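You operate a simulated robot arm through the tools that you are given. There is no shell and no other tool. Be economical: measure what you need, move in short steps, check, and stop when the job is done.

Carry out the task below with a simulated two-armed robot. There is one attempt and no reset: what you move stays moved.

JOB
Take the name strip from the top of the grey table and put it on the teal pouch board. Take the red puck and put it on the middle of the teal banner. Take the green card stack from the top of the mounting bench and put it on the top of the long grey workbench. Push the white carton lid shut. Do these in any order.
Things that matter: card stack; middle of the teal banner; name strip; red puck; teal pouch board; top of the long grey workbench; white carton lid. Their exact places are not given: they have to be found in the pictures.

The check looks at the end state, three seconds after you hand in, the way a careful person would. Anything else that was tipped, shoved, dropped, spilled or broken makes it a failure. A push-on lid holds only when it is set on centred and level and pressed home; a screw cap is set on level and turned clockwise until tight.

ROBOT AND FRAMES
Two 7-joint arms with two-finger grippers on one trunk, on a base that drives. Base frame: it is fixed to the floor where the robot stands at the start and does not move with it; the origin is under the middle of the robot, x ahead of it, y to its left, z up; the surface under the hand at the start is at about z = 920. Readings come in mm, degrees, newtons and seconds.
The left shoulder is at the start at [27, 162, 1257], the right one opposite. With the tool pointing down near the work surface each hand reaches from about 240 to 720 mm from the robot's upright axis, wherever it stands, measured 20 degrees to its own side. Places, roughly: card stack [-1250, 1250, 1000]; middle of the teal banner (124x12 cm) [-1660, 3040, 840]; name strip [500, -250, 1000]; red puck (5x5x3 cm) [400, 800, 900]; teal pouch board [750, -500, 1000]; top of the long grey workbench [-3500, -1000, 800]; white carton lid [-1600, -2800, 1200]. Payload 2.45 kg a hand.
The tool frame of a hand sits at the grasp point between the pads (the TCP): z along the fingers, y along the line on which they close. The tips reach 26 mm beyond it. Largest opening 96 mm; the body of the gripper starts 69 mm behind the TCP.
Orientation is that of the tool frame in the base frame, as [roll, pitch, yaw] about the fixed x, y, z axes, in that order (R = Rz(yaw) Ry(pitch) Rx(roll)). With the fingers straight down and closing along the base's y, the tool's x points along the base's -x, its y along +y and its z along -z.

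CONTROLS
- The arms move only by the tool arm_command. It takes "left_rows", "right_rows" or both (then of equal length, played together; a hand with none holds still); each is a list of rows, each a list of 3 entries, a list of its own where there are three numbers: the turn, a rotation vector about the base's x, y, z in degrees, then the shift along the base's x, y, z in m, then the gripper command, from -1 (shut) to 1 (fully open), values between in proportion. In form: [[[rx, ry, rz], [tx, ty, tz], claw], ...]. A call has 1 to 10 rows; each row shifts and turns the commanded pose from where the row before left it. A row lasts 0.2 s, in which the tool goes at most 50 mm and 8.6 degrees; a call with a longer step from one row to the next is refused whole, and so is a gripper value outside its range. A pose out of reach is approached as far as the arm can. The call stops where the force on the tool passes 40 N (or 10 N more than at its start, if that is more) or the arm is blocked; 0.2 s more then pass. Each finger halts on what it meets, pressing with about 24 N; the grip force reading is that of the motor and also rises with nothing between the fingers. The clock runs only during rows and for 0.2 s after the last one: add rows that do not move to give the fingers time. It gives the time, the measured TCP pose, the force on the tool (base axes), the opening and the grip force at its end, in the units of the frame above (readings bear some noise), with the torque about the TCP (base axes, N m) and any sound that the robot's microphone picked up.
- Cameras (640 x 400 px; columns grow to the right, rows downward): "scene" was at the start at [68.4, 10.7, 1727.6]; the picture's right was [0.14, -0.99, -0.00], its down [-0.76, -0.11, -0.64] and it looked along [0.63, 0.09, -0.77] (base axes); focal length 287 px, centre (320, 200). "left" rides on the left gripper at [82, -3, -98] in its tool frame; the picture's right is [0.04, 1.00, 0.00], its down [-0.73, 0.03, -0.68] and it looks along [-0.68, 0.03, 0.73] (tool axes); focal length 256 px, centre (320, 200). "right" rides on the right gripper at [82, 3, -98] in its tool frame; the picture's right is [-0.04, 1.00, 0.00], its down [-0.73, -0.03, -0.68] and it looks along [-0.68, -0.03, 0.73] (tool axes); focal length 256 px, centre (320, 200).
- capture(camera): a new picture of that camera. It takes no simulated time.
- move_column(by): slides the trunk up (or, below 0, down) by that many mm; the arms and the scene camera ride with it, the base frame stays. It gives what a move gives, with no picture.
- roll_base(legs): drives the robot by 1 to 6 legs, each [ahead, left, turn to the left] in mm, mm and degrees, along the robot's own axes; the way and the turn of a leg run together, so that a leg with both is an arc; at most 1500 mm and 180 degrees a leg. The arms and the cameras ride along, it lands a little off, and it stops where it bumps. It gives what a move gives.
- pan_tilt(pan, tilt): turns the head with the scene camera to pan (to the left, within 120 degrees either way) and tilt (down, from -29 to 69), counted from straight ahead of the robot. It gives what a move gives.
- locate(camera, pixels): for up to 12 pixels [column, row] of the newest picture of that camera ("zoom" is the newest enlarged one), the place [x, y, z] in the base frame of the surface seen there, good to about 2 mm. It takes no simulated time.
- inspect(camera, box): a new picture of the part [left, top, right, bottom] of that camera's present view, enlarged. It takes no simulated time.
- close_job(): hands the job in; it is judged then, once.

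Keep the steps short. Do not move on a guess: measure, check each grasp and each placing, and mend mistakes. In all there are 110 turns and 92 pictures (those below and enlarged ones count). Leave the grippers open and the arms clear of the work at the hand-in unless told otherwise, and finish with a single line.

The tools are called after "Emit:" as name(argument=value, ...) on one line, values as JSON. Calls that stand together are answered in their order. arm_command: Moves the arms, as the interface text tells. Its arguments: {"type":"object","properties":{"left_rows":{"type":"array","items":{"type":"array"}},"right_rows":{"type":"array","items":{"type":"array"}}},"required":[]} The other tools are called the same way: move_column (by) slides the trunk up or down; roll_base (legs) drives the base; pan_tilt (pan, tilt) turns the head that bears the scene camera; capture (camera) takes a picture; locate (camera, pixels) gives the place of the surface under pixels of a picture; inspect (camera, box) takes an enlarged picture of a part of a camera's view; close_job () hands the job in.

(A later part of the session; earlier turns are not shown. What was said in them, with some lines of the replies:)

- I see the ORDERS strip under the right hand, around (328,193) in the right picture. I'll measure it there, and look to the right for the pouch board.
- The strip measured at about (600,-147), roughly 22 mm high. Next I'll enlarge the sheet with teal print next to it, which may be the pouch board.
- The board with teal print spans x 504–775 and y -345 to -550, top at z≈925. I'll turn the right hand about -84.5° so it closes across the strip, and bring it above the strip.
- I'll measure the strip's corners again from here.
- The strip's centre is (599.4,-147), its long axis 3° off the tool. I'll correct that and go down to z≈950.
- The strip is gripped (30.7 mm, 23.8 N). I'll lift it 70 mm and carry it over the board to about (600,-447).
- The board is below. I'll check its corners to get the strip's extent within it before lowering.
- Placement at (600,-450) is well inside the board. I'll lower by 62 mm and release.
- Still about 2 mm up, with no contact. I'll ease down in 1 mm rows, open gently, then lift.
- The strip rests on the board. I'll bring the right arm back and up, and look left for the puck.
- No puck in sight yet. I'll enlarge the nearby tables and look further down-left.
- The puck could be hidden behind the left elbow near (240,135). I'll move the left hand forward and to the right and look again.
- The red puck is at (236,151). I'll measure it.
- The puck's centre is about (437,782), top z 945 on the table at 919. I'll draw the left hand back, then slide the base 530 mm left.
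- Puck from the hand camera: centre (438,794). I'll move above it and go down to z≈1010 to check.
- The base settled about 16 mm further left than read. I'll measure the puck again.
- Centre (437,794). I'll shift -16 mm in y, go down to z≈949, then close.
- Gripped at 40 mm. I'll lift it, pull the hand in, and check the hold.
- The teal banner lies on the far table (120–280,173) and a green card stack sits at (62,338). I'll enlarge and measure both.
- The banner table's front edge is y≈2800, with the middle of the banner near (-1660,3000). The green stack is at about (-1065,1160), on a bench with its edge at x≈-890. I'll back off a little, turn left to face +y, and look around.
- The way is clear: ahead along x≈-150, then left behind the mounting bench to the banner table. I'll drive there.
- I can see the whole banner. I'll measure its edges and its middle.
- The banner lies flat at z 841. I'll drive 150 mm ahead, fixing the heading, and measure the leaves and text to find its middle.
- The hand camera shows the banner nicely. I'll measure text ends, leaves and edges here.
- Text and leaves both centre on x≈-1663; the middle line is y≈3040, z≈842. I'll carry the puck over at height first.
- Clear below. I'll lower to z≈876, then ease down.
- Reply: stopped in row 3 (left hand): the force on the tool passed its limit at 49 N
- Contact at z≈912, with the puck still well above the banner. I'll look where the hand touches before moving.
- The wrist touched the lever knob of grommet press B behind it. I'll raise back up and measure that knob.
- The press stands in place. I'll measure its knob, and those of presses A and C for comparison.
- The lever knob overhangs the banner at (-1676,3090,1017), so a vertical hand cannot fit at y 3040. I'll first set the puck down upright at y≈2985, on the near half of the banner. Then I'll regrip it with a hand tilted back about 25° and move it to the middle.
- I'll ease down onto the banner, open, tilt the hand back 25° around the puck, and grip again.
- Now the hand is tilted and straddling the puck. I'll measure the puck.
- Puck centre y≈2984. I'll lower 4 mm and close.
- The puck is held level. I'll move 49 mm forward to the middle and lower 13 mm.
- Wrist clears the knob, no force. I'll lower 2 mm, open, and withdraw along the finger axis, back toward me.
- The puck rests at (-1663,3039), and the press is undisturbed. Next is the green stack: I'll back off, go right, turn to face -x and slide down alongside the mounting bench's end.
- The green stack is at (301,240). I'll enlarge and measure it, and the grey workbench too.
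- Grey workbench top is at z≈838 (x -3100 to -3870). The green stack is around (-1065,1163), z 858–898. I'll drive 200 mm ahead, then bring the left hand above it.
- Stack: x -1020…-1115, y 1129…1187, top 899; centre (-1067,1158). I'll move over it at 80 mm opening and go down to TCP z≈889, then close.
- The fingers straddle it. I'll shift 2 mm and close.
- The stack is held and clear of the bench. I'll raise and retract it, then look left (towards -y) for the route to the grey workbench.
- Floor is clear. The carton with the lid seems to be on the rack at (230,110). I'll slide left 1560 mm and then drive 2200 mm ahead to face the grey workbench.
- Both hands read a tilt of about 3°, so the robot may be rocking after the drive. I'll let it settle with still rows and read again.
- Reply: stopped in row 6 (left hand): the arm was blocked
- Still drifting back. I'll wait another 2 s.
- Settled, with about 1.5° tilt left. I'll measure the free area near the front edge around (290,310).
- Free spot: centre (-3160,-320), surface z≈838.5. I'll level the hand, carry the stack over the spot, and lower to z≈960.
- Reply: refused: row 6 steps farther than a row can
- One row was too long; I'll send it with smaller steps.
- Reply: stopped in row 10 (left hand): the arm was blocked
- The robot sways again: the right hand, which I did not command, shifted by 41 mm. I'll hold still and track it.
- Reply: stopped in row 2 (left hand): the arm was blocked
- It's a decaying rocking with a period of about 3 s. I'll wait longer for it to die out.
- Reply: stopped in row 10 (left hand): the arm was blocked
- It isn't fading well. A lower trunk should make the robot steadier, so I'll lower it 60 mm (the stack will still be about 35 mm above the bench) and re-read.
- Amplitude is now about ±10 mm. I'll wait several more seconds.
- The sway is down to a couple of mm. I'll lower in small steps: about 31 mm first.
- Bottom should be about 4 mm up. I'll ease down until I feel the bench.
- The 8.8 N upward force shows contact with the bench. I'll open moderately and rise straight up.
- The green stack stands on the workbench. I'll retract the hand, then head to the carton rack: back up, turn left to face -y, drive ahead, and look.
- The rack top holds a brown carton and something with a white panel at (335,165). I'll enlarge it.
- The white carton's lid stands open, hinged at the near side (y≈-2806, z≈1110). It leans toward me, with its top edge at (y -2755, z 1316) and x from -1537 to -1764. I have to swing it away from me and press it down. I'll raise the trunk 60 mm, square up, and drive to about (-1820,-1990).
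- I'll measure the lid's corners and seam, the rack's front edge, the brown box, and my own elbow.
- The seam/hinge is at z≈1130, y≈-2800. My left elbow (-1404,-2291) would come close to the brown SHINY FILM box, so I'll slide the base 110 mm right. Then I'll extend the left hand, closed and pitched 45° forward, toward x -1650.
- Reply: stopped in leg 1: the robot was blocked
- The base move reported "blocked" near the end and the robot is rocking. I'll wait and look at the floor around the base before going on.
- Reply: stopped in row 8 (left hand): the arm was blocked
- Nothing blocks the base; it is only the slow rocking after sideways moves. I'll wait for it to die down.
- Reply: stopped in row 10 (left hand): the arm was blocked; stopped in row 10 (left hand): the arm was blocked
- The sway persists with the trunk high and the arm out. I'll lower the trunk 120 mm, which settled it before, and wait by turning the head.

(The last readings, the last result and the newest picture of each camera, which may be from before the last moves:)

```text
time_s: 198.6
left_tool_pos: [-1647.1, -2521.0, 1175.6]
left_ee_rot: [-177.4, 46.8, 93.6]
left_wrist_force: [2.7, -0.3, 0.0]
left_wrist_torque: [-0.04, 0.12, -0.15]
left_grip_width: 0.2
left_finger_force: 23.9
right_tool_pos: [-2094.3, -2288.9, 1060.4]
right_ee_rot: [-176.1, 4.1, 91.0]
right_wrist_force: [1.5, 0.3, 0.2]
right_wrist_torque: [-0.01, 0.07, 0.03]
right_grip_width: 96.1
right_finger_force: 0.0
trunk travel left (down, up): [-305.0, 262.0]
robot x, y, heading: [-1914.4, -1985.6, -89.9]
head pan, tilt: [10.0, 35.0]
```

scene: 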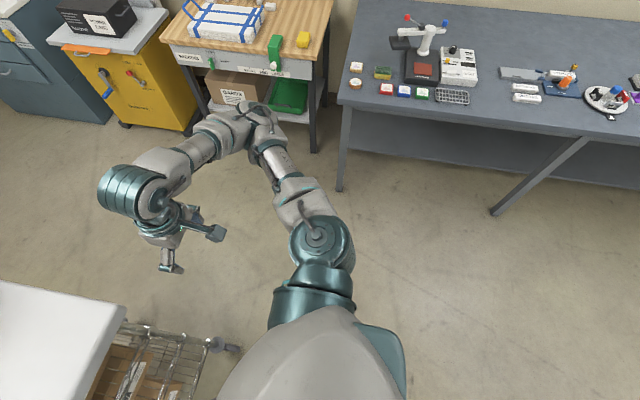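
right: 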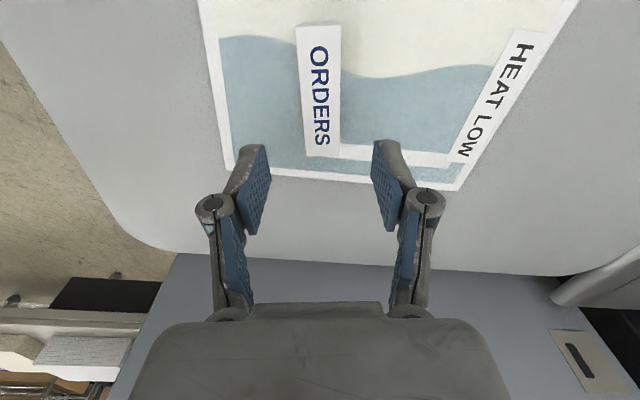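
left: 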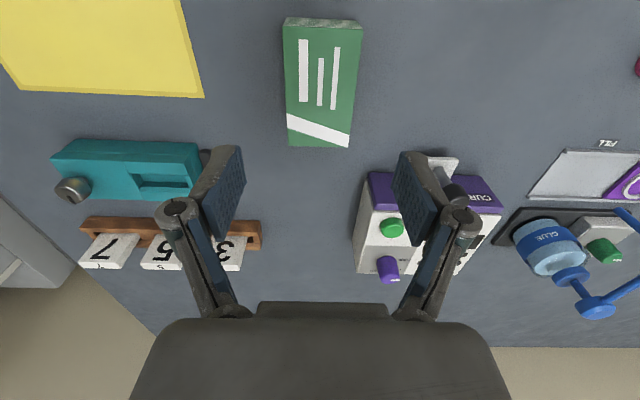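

Slowly decaying. I'll wait about 15 s without any motion.

Emit:
arm_command(right_rows=[[[0, 0, 0], [0, 0, 0], 1], [[0, 0, 0], [0, 0, 0], 1], [[0, 0, 0], [0, 0, 0], 1], [[0, 0, 0], [0, 0, 0], 1], [[0, 0, 0], [0, 0, 0], 1], [[0, 0, 0], [0, 0, 0], 1], [[0, 0, 0], [0, 0, 0], 1], [[0, 0, 0], [0, 0, 0], 1], [[0, 0, 0], [0, 0, 0], 1], [[0, 0, 0], [0, 0, 0], 1]])

Emit:
arm_command(right_rows=[[[0, 0, 0], [0, 0, 0], 1], [[0, 0, 0], [0, 0, 0], 1], [[0, 0, 0], [0, 0, 0], 1], [[0, 0, 0], [0, 0, 0], 1], [[0, 0, 0], [0, 0, 0], 1], [[0, 0, 0], [0, 0, 0], 1], [[0, 0, 0], [0, 0, 0], 1], [[0, 0, 0], [0, 0, 0], 1], [[0, 0, 0], [0, 0, 0], 1], [[0, 0, 0], [0, 0, 0], 1]])

Emit:
arm_command(right_rows=[[[0, 0, 0], [0, 0, 0], 1], [[0, 0, 0], [0, 0, 0], 1], [[0, 0, 0], [0, 0, 0], 1], [[0, 0, 0], [0, 0, 0], 1], [[0, 0, 0], [0, 0, 0], 1], [[0, 0, 0], [0, 0, 0], 1], [[0, 0, 0], [0, 0, 0], 1], [[0, 0, 0], [0, 0, 0], 1], [[0, 0, 0], [0, 0, 0], 1], [[0, 0, 0], [0, 0, 0], 1]])

Emit:
arm_command(right_rows=[[[0, 0, 0], [0, 0, 0], 1], [[0, 0, 0], [0, 0, 0], 1], [[0, 0, 0], [0, 0, 0], 1], [[0, 0, 0], [0, 0, 0], 1], [[0, 0, 0], [0, 0, 0], 1], [[0, 0, 0], [0, 0, 0], 1], [[0, 0, 0], [0, 0, 0], 1], [[0, 0, 0], [0, 0, 0], 1], [[0, 0, 0], [0, 0, 0], 1], [[0, 0, 0], [0, 0, 0], 1]])

Emit:
arm_command(right_rows=[[[0, 0, 0], [0, 0, 0], 1], [[0, 0, 0], [0, 0, 0], 1], [[0, 0, 0], [0, 0, 0], 1], [[0, 0, 0], [0, 0, 0], 1], [[0, 0, 0], [0, 0, 0], 1], [[0, 0, 0], [0, 0, 0], 1], [[0, 0, 0], [0, 0, 0], 1]])

Emit:
arm_command(right_rows=[[[0, 0, 0], [0, 0, 0], 1], [[0, 0, 0], [0, 0, 0], 1], [[0, 0, 0], [0, 0, 0], 1]])

Emit:
arm_command(right_rows=[[[0, 0, 0], [0, 0, 0], 1], [[0, 0, 0], [0, 0, 0], 1], [[0, 0, 0], [0, 0, 0], 1]])

```text
time_s: 200.9
left_tool_pos: [-1733.5, -2516.8, 1192.0]
left_ee_rot: [177.9, 47.4, 89.3]
left_wrist_force: [-2.0, -0.5, 1.1]
left_wrist_torque: [0.0, -0.09, 0.05]
left_grip_width: 0.1
left_finger_force: 23.8
right_tool_pos: [-2168.9, -2284.1, 1049.2]
right_ee_rot: [-179.1, 4.1, 90.1]
right_wrist_force: [-1.2, 0.4, -0.2]
right_wrist_torque: [0.01, -0.05, -0.03]
right_grip_width: 96.2
right_finger_force: 0.2
trunk travel left (down, up): [-305.0, 262.0]
robot x, y, heading: [-1937.6, -1985.4, -89.7]
head pan, tilt: [10.0, 35.0]
stopped in row 10 (right hand): the arm was blocked; the commanded pose is now the measured one
```

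```text
time_s: 203.2
left_tool_pos: [-1676.9, -2518.7, 1181.0]
left_ee_rot: [-178.7, 47.3, 92.2]
left_wrist_force: [1.7, 0.3, 0.1]
left_wrist_torque: [0.01, 0.11, -0.13]
left_grip_width: 0.0
left_finger_force: 23.8
right_tool_pos: [-2119.1, -2284.2, 1058.4]
right_ee_rot: [-176.9, 4.1, 90.7]
right_wrist_force: [1.4, -0.4, 0.1]
right_wrist_torque: [0.01, 0.07, 0.01]
right_grip_width: 96.1
right_finger_force: 0.1
trunk travel left (down, up): [-305.0, 262.0]
robot x, y, heading: [-1925.8, -1989.0, -89.9]
head pan, tilt: [10.0, 35.0]
```

```text
time_s: 205.3
left_tool_pos: [-1730.8, -2517.3, 1189.3]
left_ee_rot: [178.3, 47.3, 89.5]
left_wrist_force: [-1.0, 0.0, 0.3]
left_wrist_torque: [0.03, -0.09, 0.15]
left_grip_width: 0.1
left_finger_force: 23.7
right_tool_pos: [-2167.8, -2284.6, 1051.2]
right_ee_rot: [-178.9, 4.1, 90.1]
right_wrist_force: [0.2, -0.2, -0.1]
right_wrist_torque: [-0.04, -0.04, -0.01]
right_grip_width: 95.8
right_finger_force: 0.0
trunk travel left (down, up): [-305.0, 262.0]
robot x, y, heading: [-1936.3, -1984.1, -89.9]
head pan, tilt: [10.0, 35.0]
```

```text
time_s: 207.6
left_tool_pos: [-1679.9, -2517.0, 1182.3]
left_ee_rot: [-178.9, 47.2, 92.0]
left_wrist_force: [1.3, -0.9, -0.7]
left_wrist_torque: [-0.03, 0.1, -0.06]
left_grip_width: 0.2
left_finger_force: 24.4
right_tool_pos: [-2120.7, -2284.6, 1058.4]
right_ee_rot: [-177.0, 4.3, 90.6]
right_wrist_force: [1.7, -0.2, 0.5]
right_wrist_torque: [0.01, 0.07, 0.03]
right_grip_width: 95.8
right_finger_force: 0.1
trunk travel left (down, up): [-305.0, 262.0]
robot x, y, heading: [-1927.7, -1989.0, -89.8]
head pan, tilt: [10.0, 35.0]
```

```text
time_s: 209.2
left_tool_pos: [-1679.3, -2518.6, 1182.3]
left_ee_rot: [-178.8, 47.3, 92.0]
left_wrist_force: [1.2, 0.2, -0.3]
left_wrist_torque: [0.02, 0.08, -0.09]
left_grip_width: 0.0
left_finger_force: 24.5
right_tool_pos: [-2123.1, -2284.7, 1058.0]
right_ee_rot: [-177.1, 4.2, 90.7]
right_wrist_force: [1.0, -0.6, 0.2]
right_wrist_torque: [0.01, 0.1, 0.01]
right_grip_width: 96.0
right_finger_force: 0.0
trunk travel left (down, up): [-305.0, 262.0]
robot x, y, heading: [-1923.0, -1985.3, -89.7]
head pan, tilt: [10.0, 35.0]
```

```text
time_s: 209.9
left_tool_pos: [-1691.5, -2516.3, 1183.4]
left_ee_rot: [-179.5, 47.3, 91.5]
left_wrist_force: [1.0, 0.4, -0.1]
left_wrist_torque: [-0.03, 0.04, -0.04]
left_grip_width: 0.0
left_finger_force: 24.0
right_tool_pos: [-2132.3, -2285.3, 1056.1]
right_ee_rot: [-177.5, 4.2, 90.7]
right_wrist_force: [0.4, 0.0, 0.0]
right_wrist_torque: [0.0, 0.05, 0.01]
right_grip_width: 96.3
right_finger_force: 0.1
trunk travel left (down, up): [-305.0, 262.0]
robot x, y, heading: [-1930.4, -1987.1, -89.7]
head pan, tilt: [10.0, 35.0]
```

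```text
time_s: 210.8
left_tool_pos: [-1707.8, -2518.8, 1186.1]
left_ee_rot: [179.6, 47.4, 90.6]
left_wrist_force: [-0.1, 0.1, 0.5]
left_wrist_torque: [-0.02, -0.02, 0.04]
left_grip_width: 0.3
left_finger_force: 23.6
right_tool_pos: [-2145.3, -2283.2, 1053.4]
right_ee_rot: [-178.0, 4.2, 90.4]
right_wrist_force: [-0.1, 0.6, -0.4]
right_wrist_torque: [-0.01, 0.01, 0.01]
right_grip_width: 95.8
right_finger_force: 0.1
trunk travel left (down, up): [-305.0, 262.0]
robot x, y, heading: [-1934.1, -1983.7, -89.7]
head pan, tilt: [10.0, 35.0]
```

Sway is now about ±15 mm sideways only, which the 240 mm-wide lid tolerates. I'll drive 90 mm ahead, raise the hand slowly to z≈1290, and look.

Emit:
roll_base(legs=[[90, 0, 0]])

Emit:
arm_command(left_rows=[[[0, 0, 0], [0.003, 0, 0.012], -1], [[0, 0, 0], [0.004, 0, 0.012], -1], [[0, 0, 0], [0.004, 0, 0.012], -1], [[0, 0, 0], [0.004, 0, 0.012], -1], [[0, 0, 0], [0.004, 0, 0.012], -1], [[0, 0, 0], [0.004, 0, 0.012], -1], [[0, 0, 0], [0.004, 0, 0.012], -1], [[0, 0, 0], [0.004, 0, 0.012], -1], [[0, 0, 0], [0.003, 0, 0.008], -1], [[0, 0, 0], [0, 0, 0], -1]])

Emit:
capture(camera="scene")

```text
time_s: 211.9
left_tool_pos: [-1677.0, -2607.6, 1182.6]
left_ee_rot: [-178.8, 47.2, 92.2]
left_wrist_force: [0.3, -0.5, -0.4]
left_wrist_torque: [0.0, 0.03, -0.03]
left_grip_width: 0.0
left_finger_force: 24.0
right_tool_pos: [-2119.2, -2374.1, 1057.6]
right_ee_rot: [-177.0, 4.2, 90.8]
right_wrist_force: [0.5, 1.0, 0.5]
right_wrist_torque: [0.04, 0.02, 0.01]
right_grip_width: 96.0
right_finger_force: 0.1
trunk travel left (down, up): [-305.0, 262.0]
robot x, y, heading: [-1926.2, -2074.2, -89.8]
head pan, tilt: [10.0, 35.0]
```

```text
time_s: 214.1
left_tool_pos: [-1681.4, -2604.6, 1294.1]
left_ee_rot: [178.9, 47.4, 90.3]
left_wrist_force: [0.3, 0.1, 0.5]
left_wrist_torque: [0.0, -0.02, 0.02]
left_grip_width: 0.2
left_finger_force: 24.1
right_tool_pos: [-2151.3, -2372.9, 1052.5]
right_ee_rot: [-178.5, 4.3, 90.4]
right_wrist_force: [-0.4, -0.2, -0.5]
right_wrist_torque: [0.01, -0.04, -0.05]
right_grip_width: 95.9
right_finger_force: 0.1
trunk travel left (down, up): [-305.0, 262.0]
robot x, y, heading: [-1927.6, -2077.4, -89.8]
head pan, tilt: [10.0, 35.0]
```

```text
23 pictures are left
```

scene: 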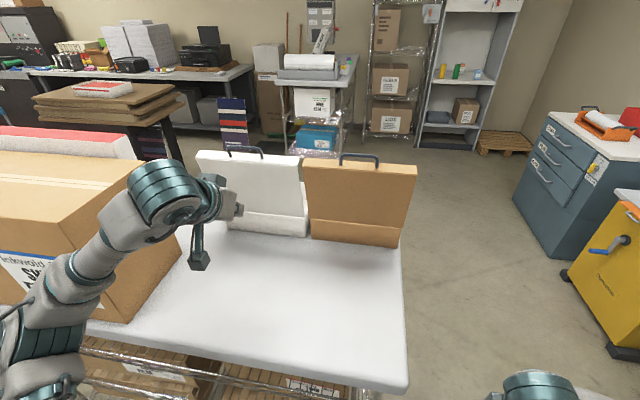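

I'll check forearm vs box clearance, and the lid.

Emit:
locate(camera="scene", pixels=[[95, 250], [60, 300], [30, 330], [120, 215], [140, 280], [165, 250], [60, 225], [240, 211], [210, 158], [298, 168], [250, 190], [160, 195]])

```text
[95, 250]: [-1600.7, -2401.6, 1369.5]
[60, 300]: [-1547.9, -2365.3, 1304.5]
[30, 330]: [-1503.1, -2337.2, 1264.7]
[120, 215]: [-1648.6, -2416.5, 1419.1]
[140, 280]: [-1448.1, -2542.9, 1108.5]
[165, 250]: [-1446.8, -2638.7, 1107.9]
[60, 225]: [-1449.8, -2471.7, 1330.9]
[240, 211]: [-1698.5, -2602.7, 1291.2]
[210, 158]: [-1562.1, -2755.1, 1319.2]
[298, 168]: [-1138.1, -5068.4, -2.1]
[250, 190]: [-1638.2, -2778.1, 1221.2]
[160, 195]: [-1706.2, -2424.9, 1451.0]
```

Clearance to the box is about 150 mm. I'll advance to the lid, about 125 mm toward -y.

Emit:
arm_command(left_rows=[[[0, 0, 0], [0.003, -0.02, -0.001], -1], [[0, 0, 0], [0.003, -0.025, -0.001], -1], [[0, 0, 0], [0.003, -0.025, -0.001], -1], [[0, 0, 0], [0.003, -0.025, -0.001], -1], [[0, 0, 0], [0.003, -0.02, -0.001], -1], [[0, 0, 0], [0.003, -0.01, 0], -1]])

Emit:
capture(camera="scene")

```text
time_s: 215.5
left_tool_pos: [-1631.3, -2732.4, 1282.6]
left_ee_rot: [-179.4, 47.4, 91.7]
left_wrist_force: [1.6, 0.3, -0.4]
left_wrist_torque: [0.02, 0.06, -0.08]
left_grip_width: 0.0
left_finger_force: 23.5
right_tool_pos: [-2125.5, -2371.8, 1056.8]
right_ee_rot: [-177.5, 4.4, 90.7]
right_wrist_force: [1.2, -0.2, 0.2]
right_wrist_torque: [-0.01, 0.07, 0.01]
right_grip_width: 96.0
right_finger_force: 0.1
trunk travel left (down, up): [-305.0, 262.0]
robot x, y, heading: [-1927.1, -2077.4, -89.7]
head pan, tilt: [10.0, 35.0]
```

```text
22 pictures are left
```

scene: 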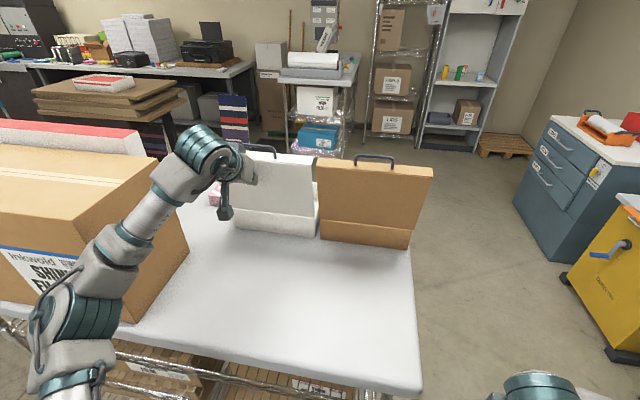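

Tips are just short of the lid face. I'll push on with small steps, ~80 mm more, watching the force.

Emit:
arm_command(left_rows=[[[0, 0, 0], [-0.003, -0.012, 0], -1], [[0, 0, 0], [-0.003, -0.012, 0], -1], [[0, 0, 0], [-0.003, -0.012, 0.001], -1], [[0, 0, 0], [-0.002, -0.014, 0.001], -1], [[0, 0, 0], [0, -0.014, 0], -1], [[0, 0, 0], [0, -0.014, 0], -1], [[0, 0, 0], [0, -0.012, 0], -1]])

Emit:
capture(camera="scene")

```text
time_s: 217.1
left_tool_pos: [-1651.0, -2822.0, 1286.4]
left_ee_rot: [-179.9, 47.3, 91.3]
left_wrist_force: [0.6, -1.0, -0.4]
left_wrist_torque: [-0.03, -0.03, 0.0]
left_grip_width: 0.0
left_finger_force: 24.4
right_tool_pos: [-2132.7, -2374.4, 1055.6]
right_ee_rot: [-178.0, 4.3, 90.6]
right_wrist_force: [-0.4, 0.0, 0.0]
right_wrist_torque: [0.01, -0.01, -0.03]
right_grip_width: 96.0
right_finger_force: 0.1
trunk travel left (down, up): [-305.0, 262.0]
robot x, y, heading: [-1924.6, -2076.3, -89.7]
head pan, tilt: [10.0, 35.0]
```

```text
21 pictures are left
```

scene: 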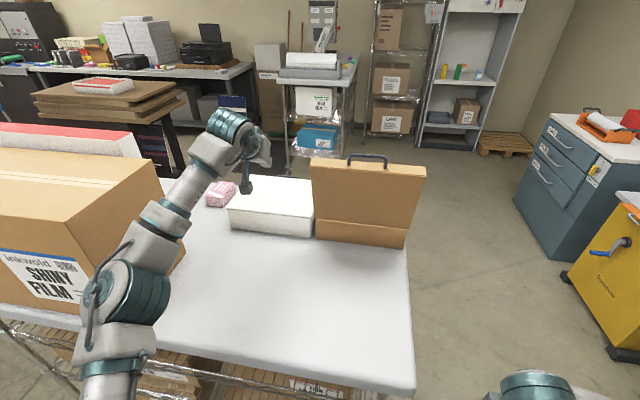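

The lid has swung over. I'll enlarge to see whether it's fully closed.

Emit:
inspect(camera="scene", box=[180, 140, 340, 250])

Emit:
locate(camera="scene", pixels=[[275, 205], [240, 203], [305, 208], [305, 182], [285, 178], [270, 212], [270, 230], [300, 190]])

Emit:
capture(camera="left")

```text
3.64 times, centred on (260, 195) of scene
```

zoom: 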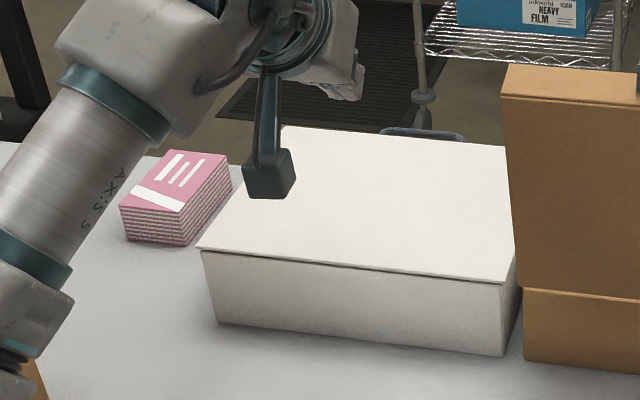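

```text
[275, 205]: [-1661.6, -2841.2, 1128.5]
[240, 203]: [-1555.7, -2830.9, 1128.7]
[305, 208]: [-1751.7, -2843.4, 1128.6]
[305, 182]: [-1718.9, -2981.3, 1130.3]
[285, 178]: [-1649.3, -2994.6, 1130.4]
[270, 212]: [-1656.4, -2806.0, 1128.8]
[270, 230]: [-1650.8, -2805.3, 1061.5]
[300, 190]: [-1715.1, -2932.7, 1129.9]
```

```text
19 pictures are left
```

left: 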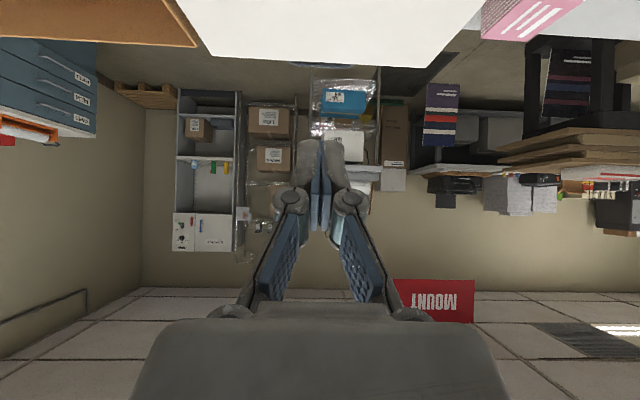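

It reads closed: z 1128.5 at the near side, 1130.3 at the far side. To make sure, I'll press lightly on the far part with the closed fingertips. First down to just above it.

Emit:
arm_command(left_rows=[[[0, 0, 0], [0, -0.01, -0.015], -1], [[0, 0, 0], [0, -0.01, -0.02], -1], [[0, 0, 0], [0, -0.01, -0.02], -1], [[0, 0, 0], [0, -0.01, -0.02], -1], [[0, 0, 0], [0, -0.01, -0.02], -1], [[0, 0, 0], [0, 0, -0.015], -1], [[0, 0, 0], [0, 0, -0.006], -1], [[0, 0, 0], [0, 0, 0], -1]])

Emit:
inspect(camera="scene", box=[180, 120, 340, 250])

```text
time_s: 218.9
left_tool_pos: [-1655.0, -2870.3, 1172.6]
left_ee_rot: [180.0, 47.4, 91.1]
left_wrist_force: [0.0, -0.1, -0.3]
left_wrist_torque: [-0.01, 0.02, 0.01]
left_grip_width: 0.2
left_finger_force: 24.0
right_tool_pos: [-2136.4, -2372.7, 1055.6]
right_ee_rot: [-178.0, 4.2, 90.8]
right_wrist_force: [0.2, 0.1, -0.1]
right_wrist_torque: [-0.01, 0.0, 0.0]
right_grip_width: 96.0
right_finger_force: 0.0
trunk travel left (down, up): [-305.0, 262.0]
robot x, y, heading: [-1924.1, -2073.9, -89.8]
head pan, tilt: [10.0, 35.0]
```

```text
3.08 times, centred on (260, 185) of scene
```

zoom: 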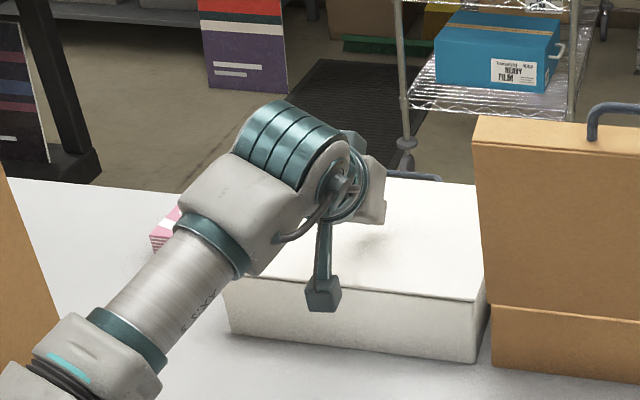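

Now a gentle press down in small steps.

Emit:
arm_command(left_rows=[[[0, 0, 0], [0, -0.003, -0.004], -1], [[0, 0, 0], [0, -0.003, -0.004], -1], [[0, 0, 0], [0, 0, -0.003], -1], [[0, 0, 0], [0, 0, -0.003], -1], [[0, 0, 0], [0, 0, -0.002], -1], [[0, 0, 0], [0, 0, -0.002], -1]])

```text
time_s: 220.3
left_tool_pos: [-1656.2, -2875.6, 1156.8]
left_ee_rot: [179.8, 47.6, 91.1]
left_wrist_force: [1.9, -4.8, 9.2]
left_wrist_torque: [-0.19, -0.06, 0.02]
left_grip_width: 5.7
left_finger_force: 28.2
right_tool_pos: [-2137.1, -2372.0, 1055.9]
right_ee_rot: [-178.1, 4.2, 90.6]
right_wrist_force: [-0.5, -0.1, -1.2]
right_wrist_torque: [0.03, -0.01, 0.01]
right_grip_width: 95.9
right_finger_force: 0.0
trunk travel left (down, up): [-305.0, 262.0]
robot x, y, heading: [-1925.7, -2076.9, -89.7]
head pan, tilt: [10.0, 35.0]
```

9 N of contact. A bit more, then lift off straight up and pull back.

Emit:
arm_command(left_rows=[[[0, 0, 0], [0, 0, -0.002], -1], [[0, 0, 0], [0, 0, -0.002], -1]])

Emit:
arm_command(left_rows=[[[0, 0, 0], [0, 0, 0.02], -1], [[0, 0, 0], [0, 0, 0.04], -1], [[0, 0, 0], [0, 0.01, 0.04], -1], [[0, 0, 0], [0, 0.03, 0.02], -1], [[0, 0, 0], [0, 0.04, 0], -1], [[0, 0, 0], [0, 0.04, 0], -1], [[0, 0, 0], [0, 0.04, 0], -1], [[0, 0, 0], [0, 0.04, 0], -1], [[0, 0, 0], [0, 0.04, 0], -1], [[0, 0, 0], [0, 0.03, 0], 0]])

Emit:
inspect(camera="scene", box=[180, 120, 340, 250])

```text
time_s: 220.9
left_tool_pos: [-1657.2, -2875.3, 1156.9]
left_ee_rot: [-180.0, 47.9, 91.1]
left_wrist_force: [5.7, -14.8, 29.6]
left_wrist_torque: [-0.7, -0.14, 0.06]
left_grip_width: 6.1
left_finger_force: 28.7
right_tool_pos: [-2136.7, -2372.4, 1055.8]
right_ee_rot: [-178.0, 4.4, 90.6]
right_wrist_force: [-0.3, -0.6, -0.9]
right_wrist_torque: [0.02, -0.01, 0.01]
right_grip_width: 96.0
right_finger_force: 0.1
trunk travel left (down, up): [-305.0, 262.0]
robot x, y, heading: [-1925.4, -2073.3, -89.7]
head pan, tilt: [10.0, 35.0]
```

```text
time_s: 223.1
left_tool_pos: [-1654.6, -2607.5, 1271.8]
left_ee_rot: [179.9, 47.5, 91.2]
left_wrist_force: [0.4, 0.7, 0.5]
left_wrist_torque: [-0.05, -0.01, -0.02]
left_grip_width: 48.3
left_finger_force: 0.1
right_tool_pos: [-2136.5, -2372.4, 1055.0]
right_ee_rot: [-178.0, 4.4, 90.7]
right_wrist_force: [-0.3, -0.2, 0.7]
right_wrist_torque: [0.0, 0.02, 0.03]
right_grip_width: 95.9
right_finger_force: 0.0
trunk travel left (down, up): [-305.0, 262.0]
robot x, y, heading: [-1927.6, -2073.7, -89.7]
head pan, tilt: [10.0, 35.0]
```

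```text
3.08 times, centred on (260, 185) of scene
```

zoom: 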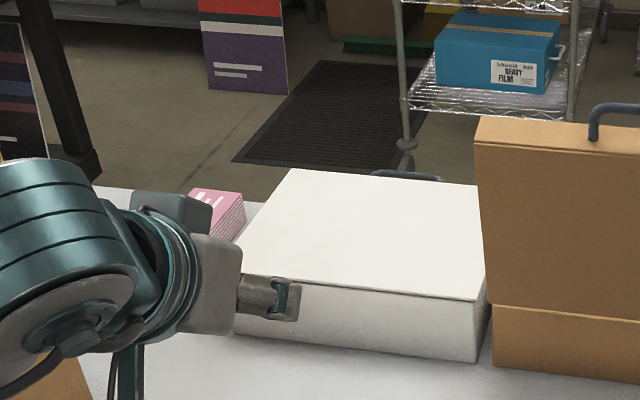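

The lid stayed put under 30 N: it is shut. I'll open the gripper, back away, and take a last look at the carton and the workbench.

Emit:
arm_command(left_rows=[[[0, 0, 0], [0, 0.02, 0], 1], [[0, 0, 0], [0, 0.02, 0], 1], [[0, 0, 0], [0, 0, 0], 1]])

Emit:
roll_base(legs=[[-400, 0, 0]])

Emit:
capture(camera="scene")

Emit:
pan_tilt(pan=-110, tilt=25)

Emit:
capture(camera="scene")

```text
time_s: 223.9
left_tool_pos: [-1655.7, -2568.1, 1269.1]
left_ee_rot: [179.9, 47.2, 91.1]
left_wrist_force: [-0.8, 0.0, 0.0]
left_wrist_torque: [-0.01, 0.04, 0.01]
left_grip_width: 96.0
left_finger_force: 0.1
right_tool_pos: [-2137.7, -2373.5, 1054.8]
right_ee_rot: [-178.0, 4.3, 90.7]
right_wrist_force: [0.5, -0.1, 0.5]
right_wrist_torque: [0.03, -0.01, -0.02]
right_grip_width: 95.8
right_finger_force: 0.0
trunk travel left (down, up): [-305.0, 262.0]
robot x, y, heading: [-1924.8, -2074.9, -89.6]
head pan, tilt: [10.0, 35.0]
```

```text
time_s: 226.3
left_tool_pos: [-1655.7, -2174.5, 1270.8]
left_ee_rot: [179.9, 47.3, 91.3]
left_wrist_force: [0.4, 0.9, -0.4]
left_wrist_torque: [-0.04, 0.03, -0.01]
left_grip_width: 95.9
left_finger_force: 0.0
right_tool_pos: [-2138.7, -1983.1, 1054.3]
right_ee_rot: [-178.0, 4.2, 90.8]
right_wrist_force: [0.9, 0.0, -1.2]
right_wrist_torque: [-0.02, 0.04, 0.0]
right_grip_width: 96.0
right_finger_force: 0.1
trunk travel left (down, up): [-305.0, 262.0]
robot x, y, heading: [-1926.4, -1686.1, -89.5]
head pan, tilt: [10.0, 35.0]
```

```text
16 pictures are left
```

scene: 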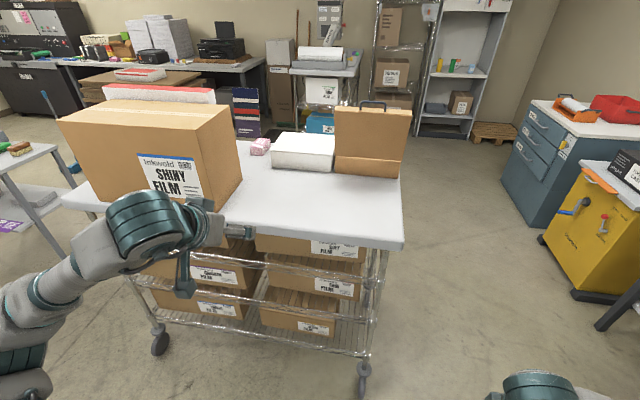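

```text
time_s: 228.3
left_tool_pos: [-1656.4, -2171.5, 1270.7]
left_ee_rot: [179.8, 47.5, 91.3]
left_wrist_force: [-1.1, -0.2, 0.3]
left_wrist_torque: [-0.03, 0.01, 0.01]
left_grip_width: 96.2
left_finger_force: 0.1
right_tool_pos: [-2137.2, -1980.1, 1056.5]
right_ee_rot: [-178.0, 4.5, 90.7]
right_wrist_force: [-0.7, -0.4, -0.2]
right_wrist_torque: [-0.01, -0.02, 0.02]
right_grip_width: 96.1
right_finger_force: 0.1
trunk travel left (down, up): [-305.0, 262.0]
robot x, y, heading: [-1926.7, -1684.4, -89.4]
head pan, tilt: [-110.0, 25.0]
```

```text
15 pictures are left
```

scene: 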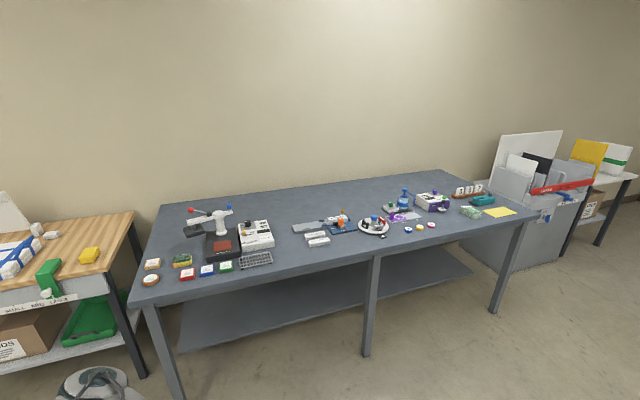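

The carton is shut, and the green stack stands on the workbench at (470,211). All four jobs are done, the grippers are open and the arms are clear, so I'm handing in.

Emit:
close_job()

```text
The job is handed in.
```

All four jobs are done and handed in: the name strip is on the pouch board, the red puck is in the middle of the banner, the green card stack is on the grey workbench, and the white carton lid is shut; while placing the puck the wrist bumped grommet press B's lever knob once (49 N), and the press showed no visible shift afterwards.
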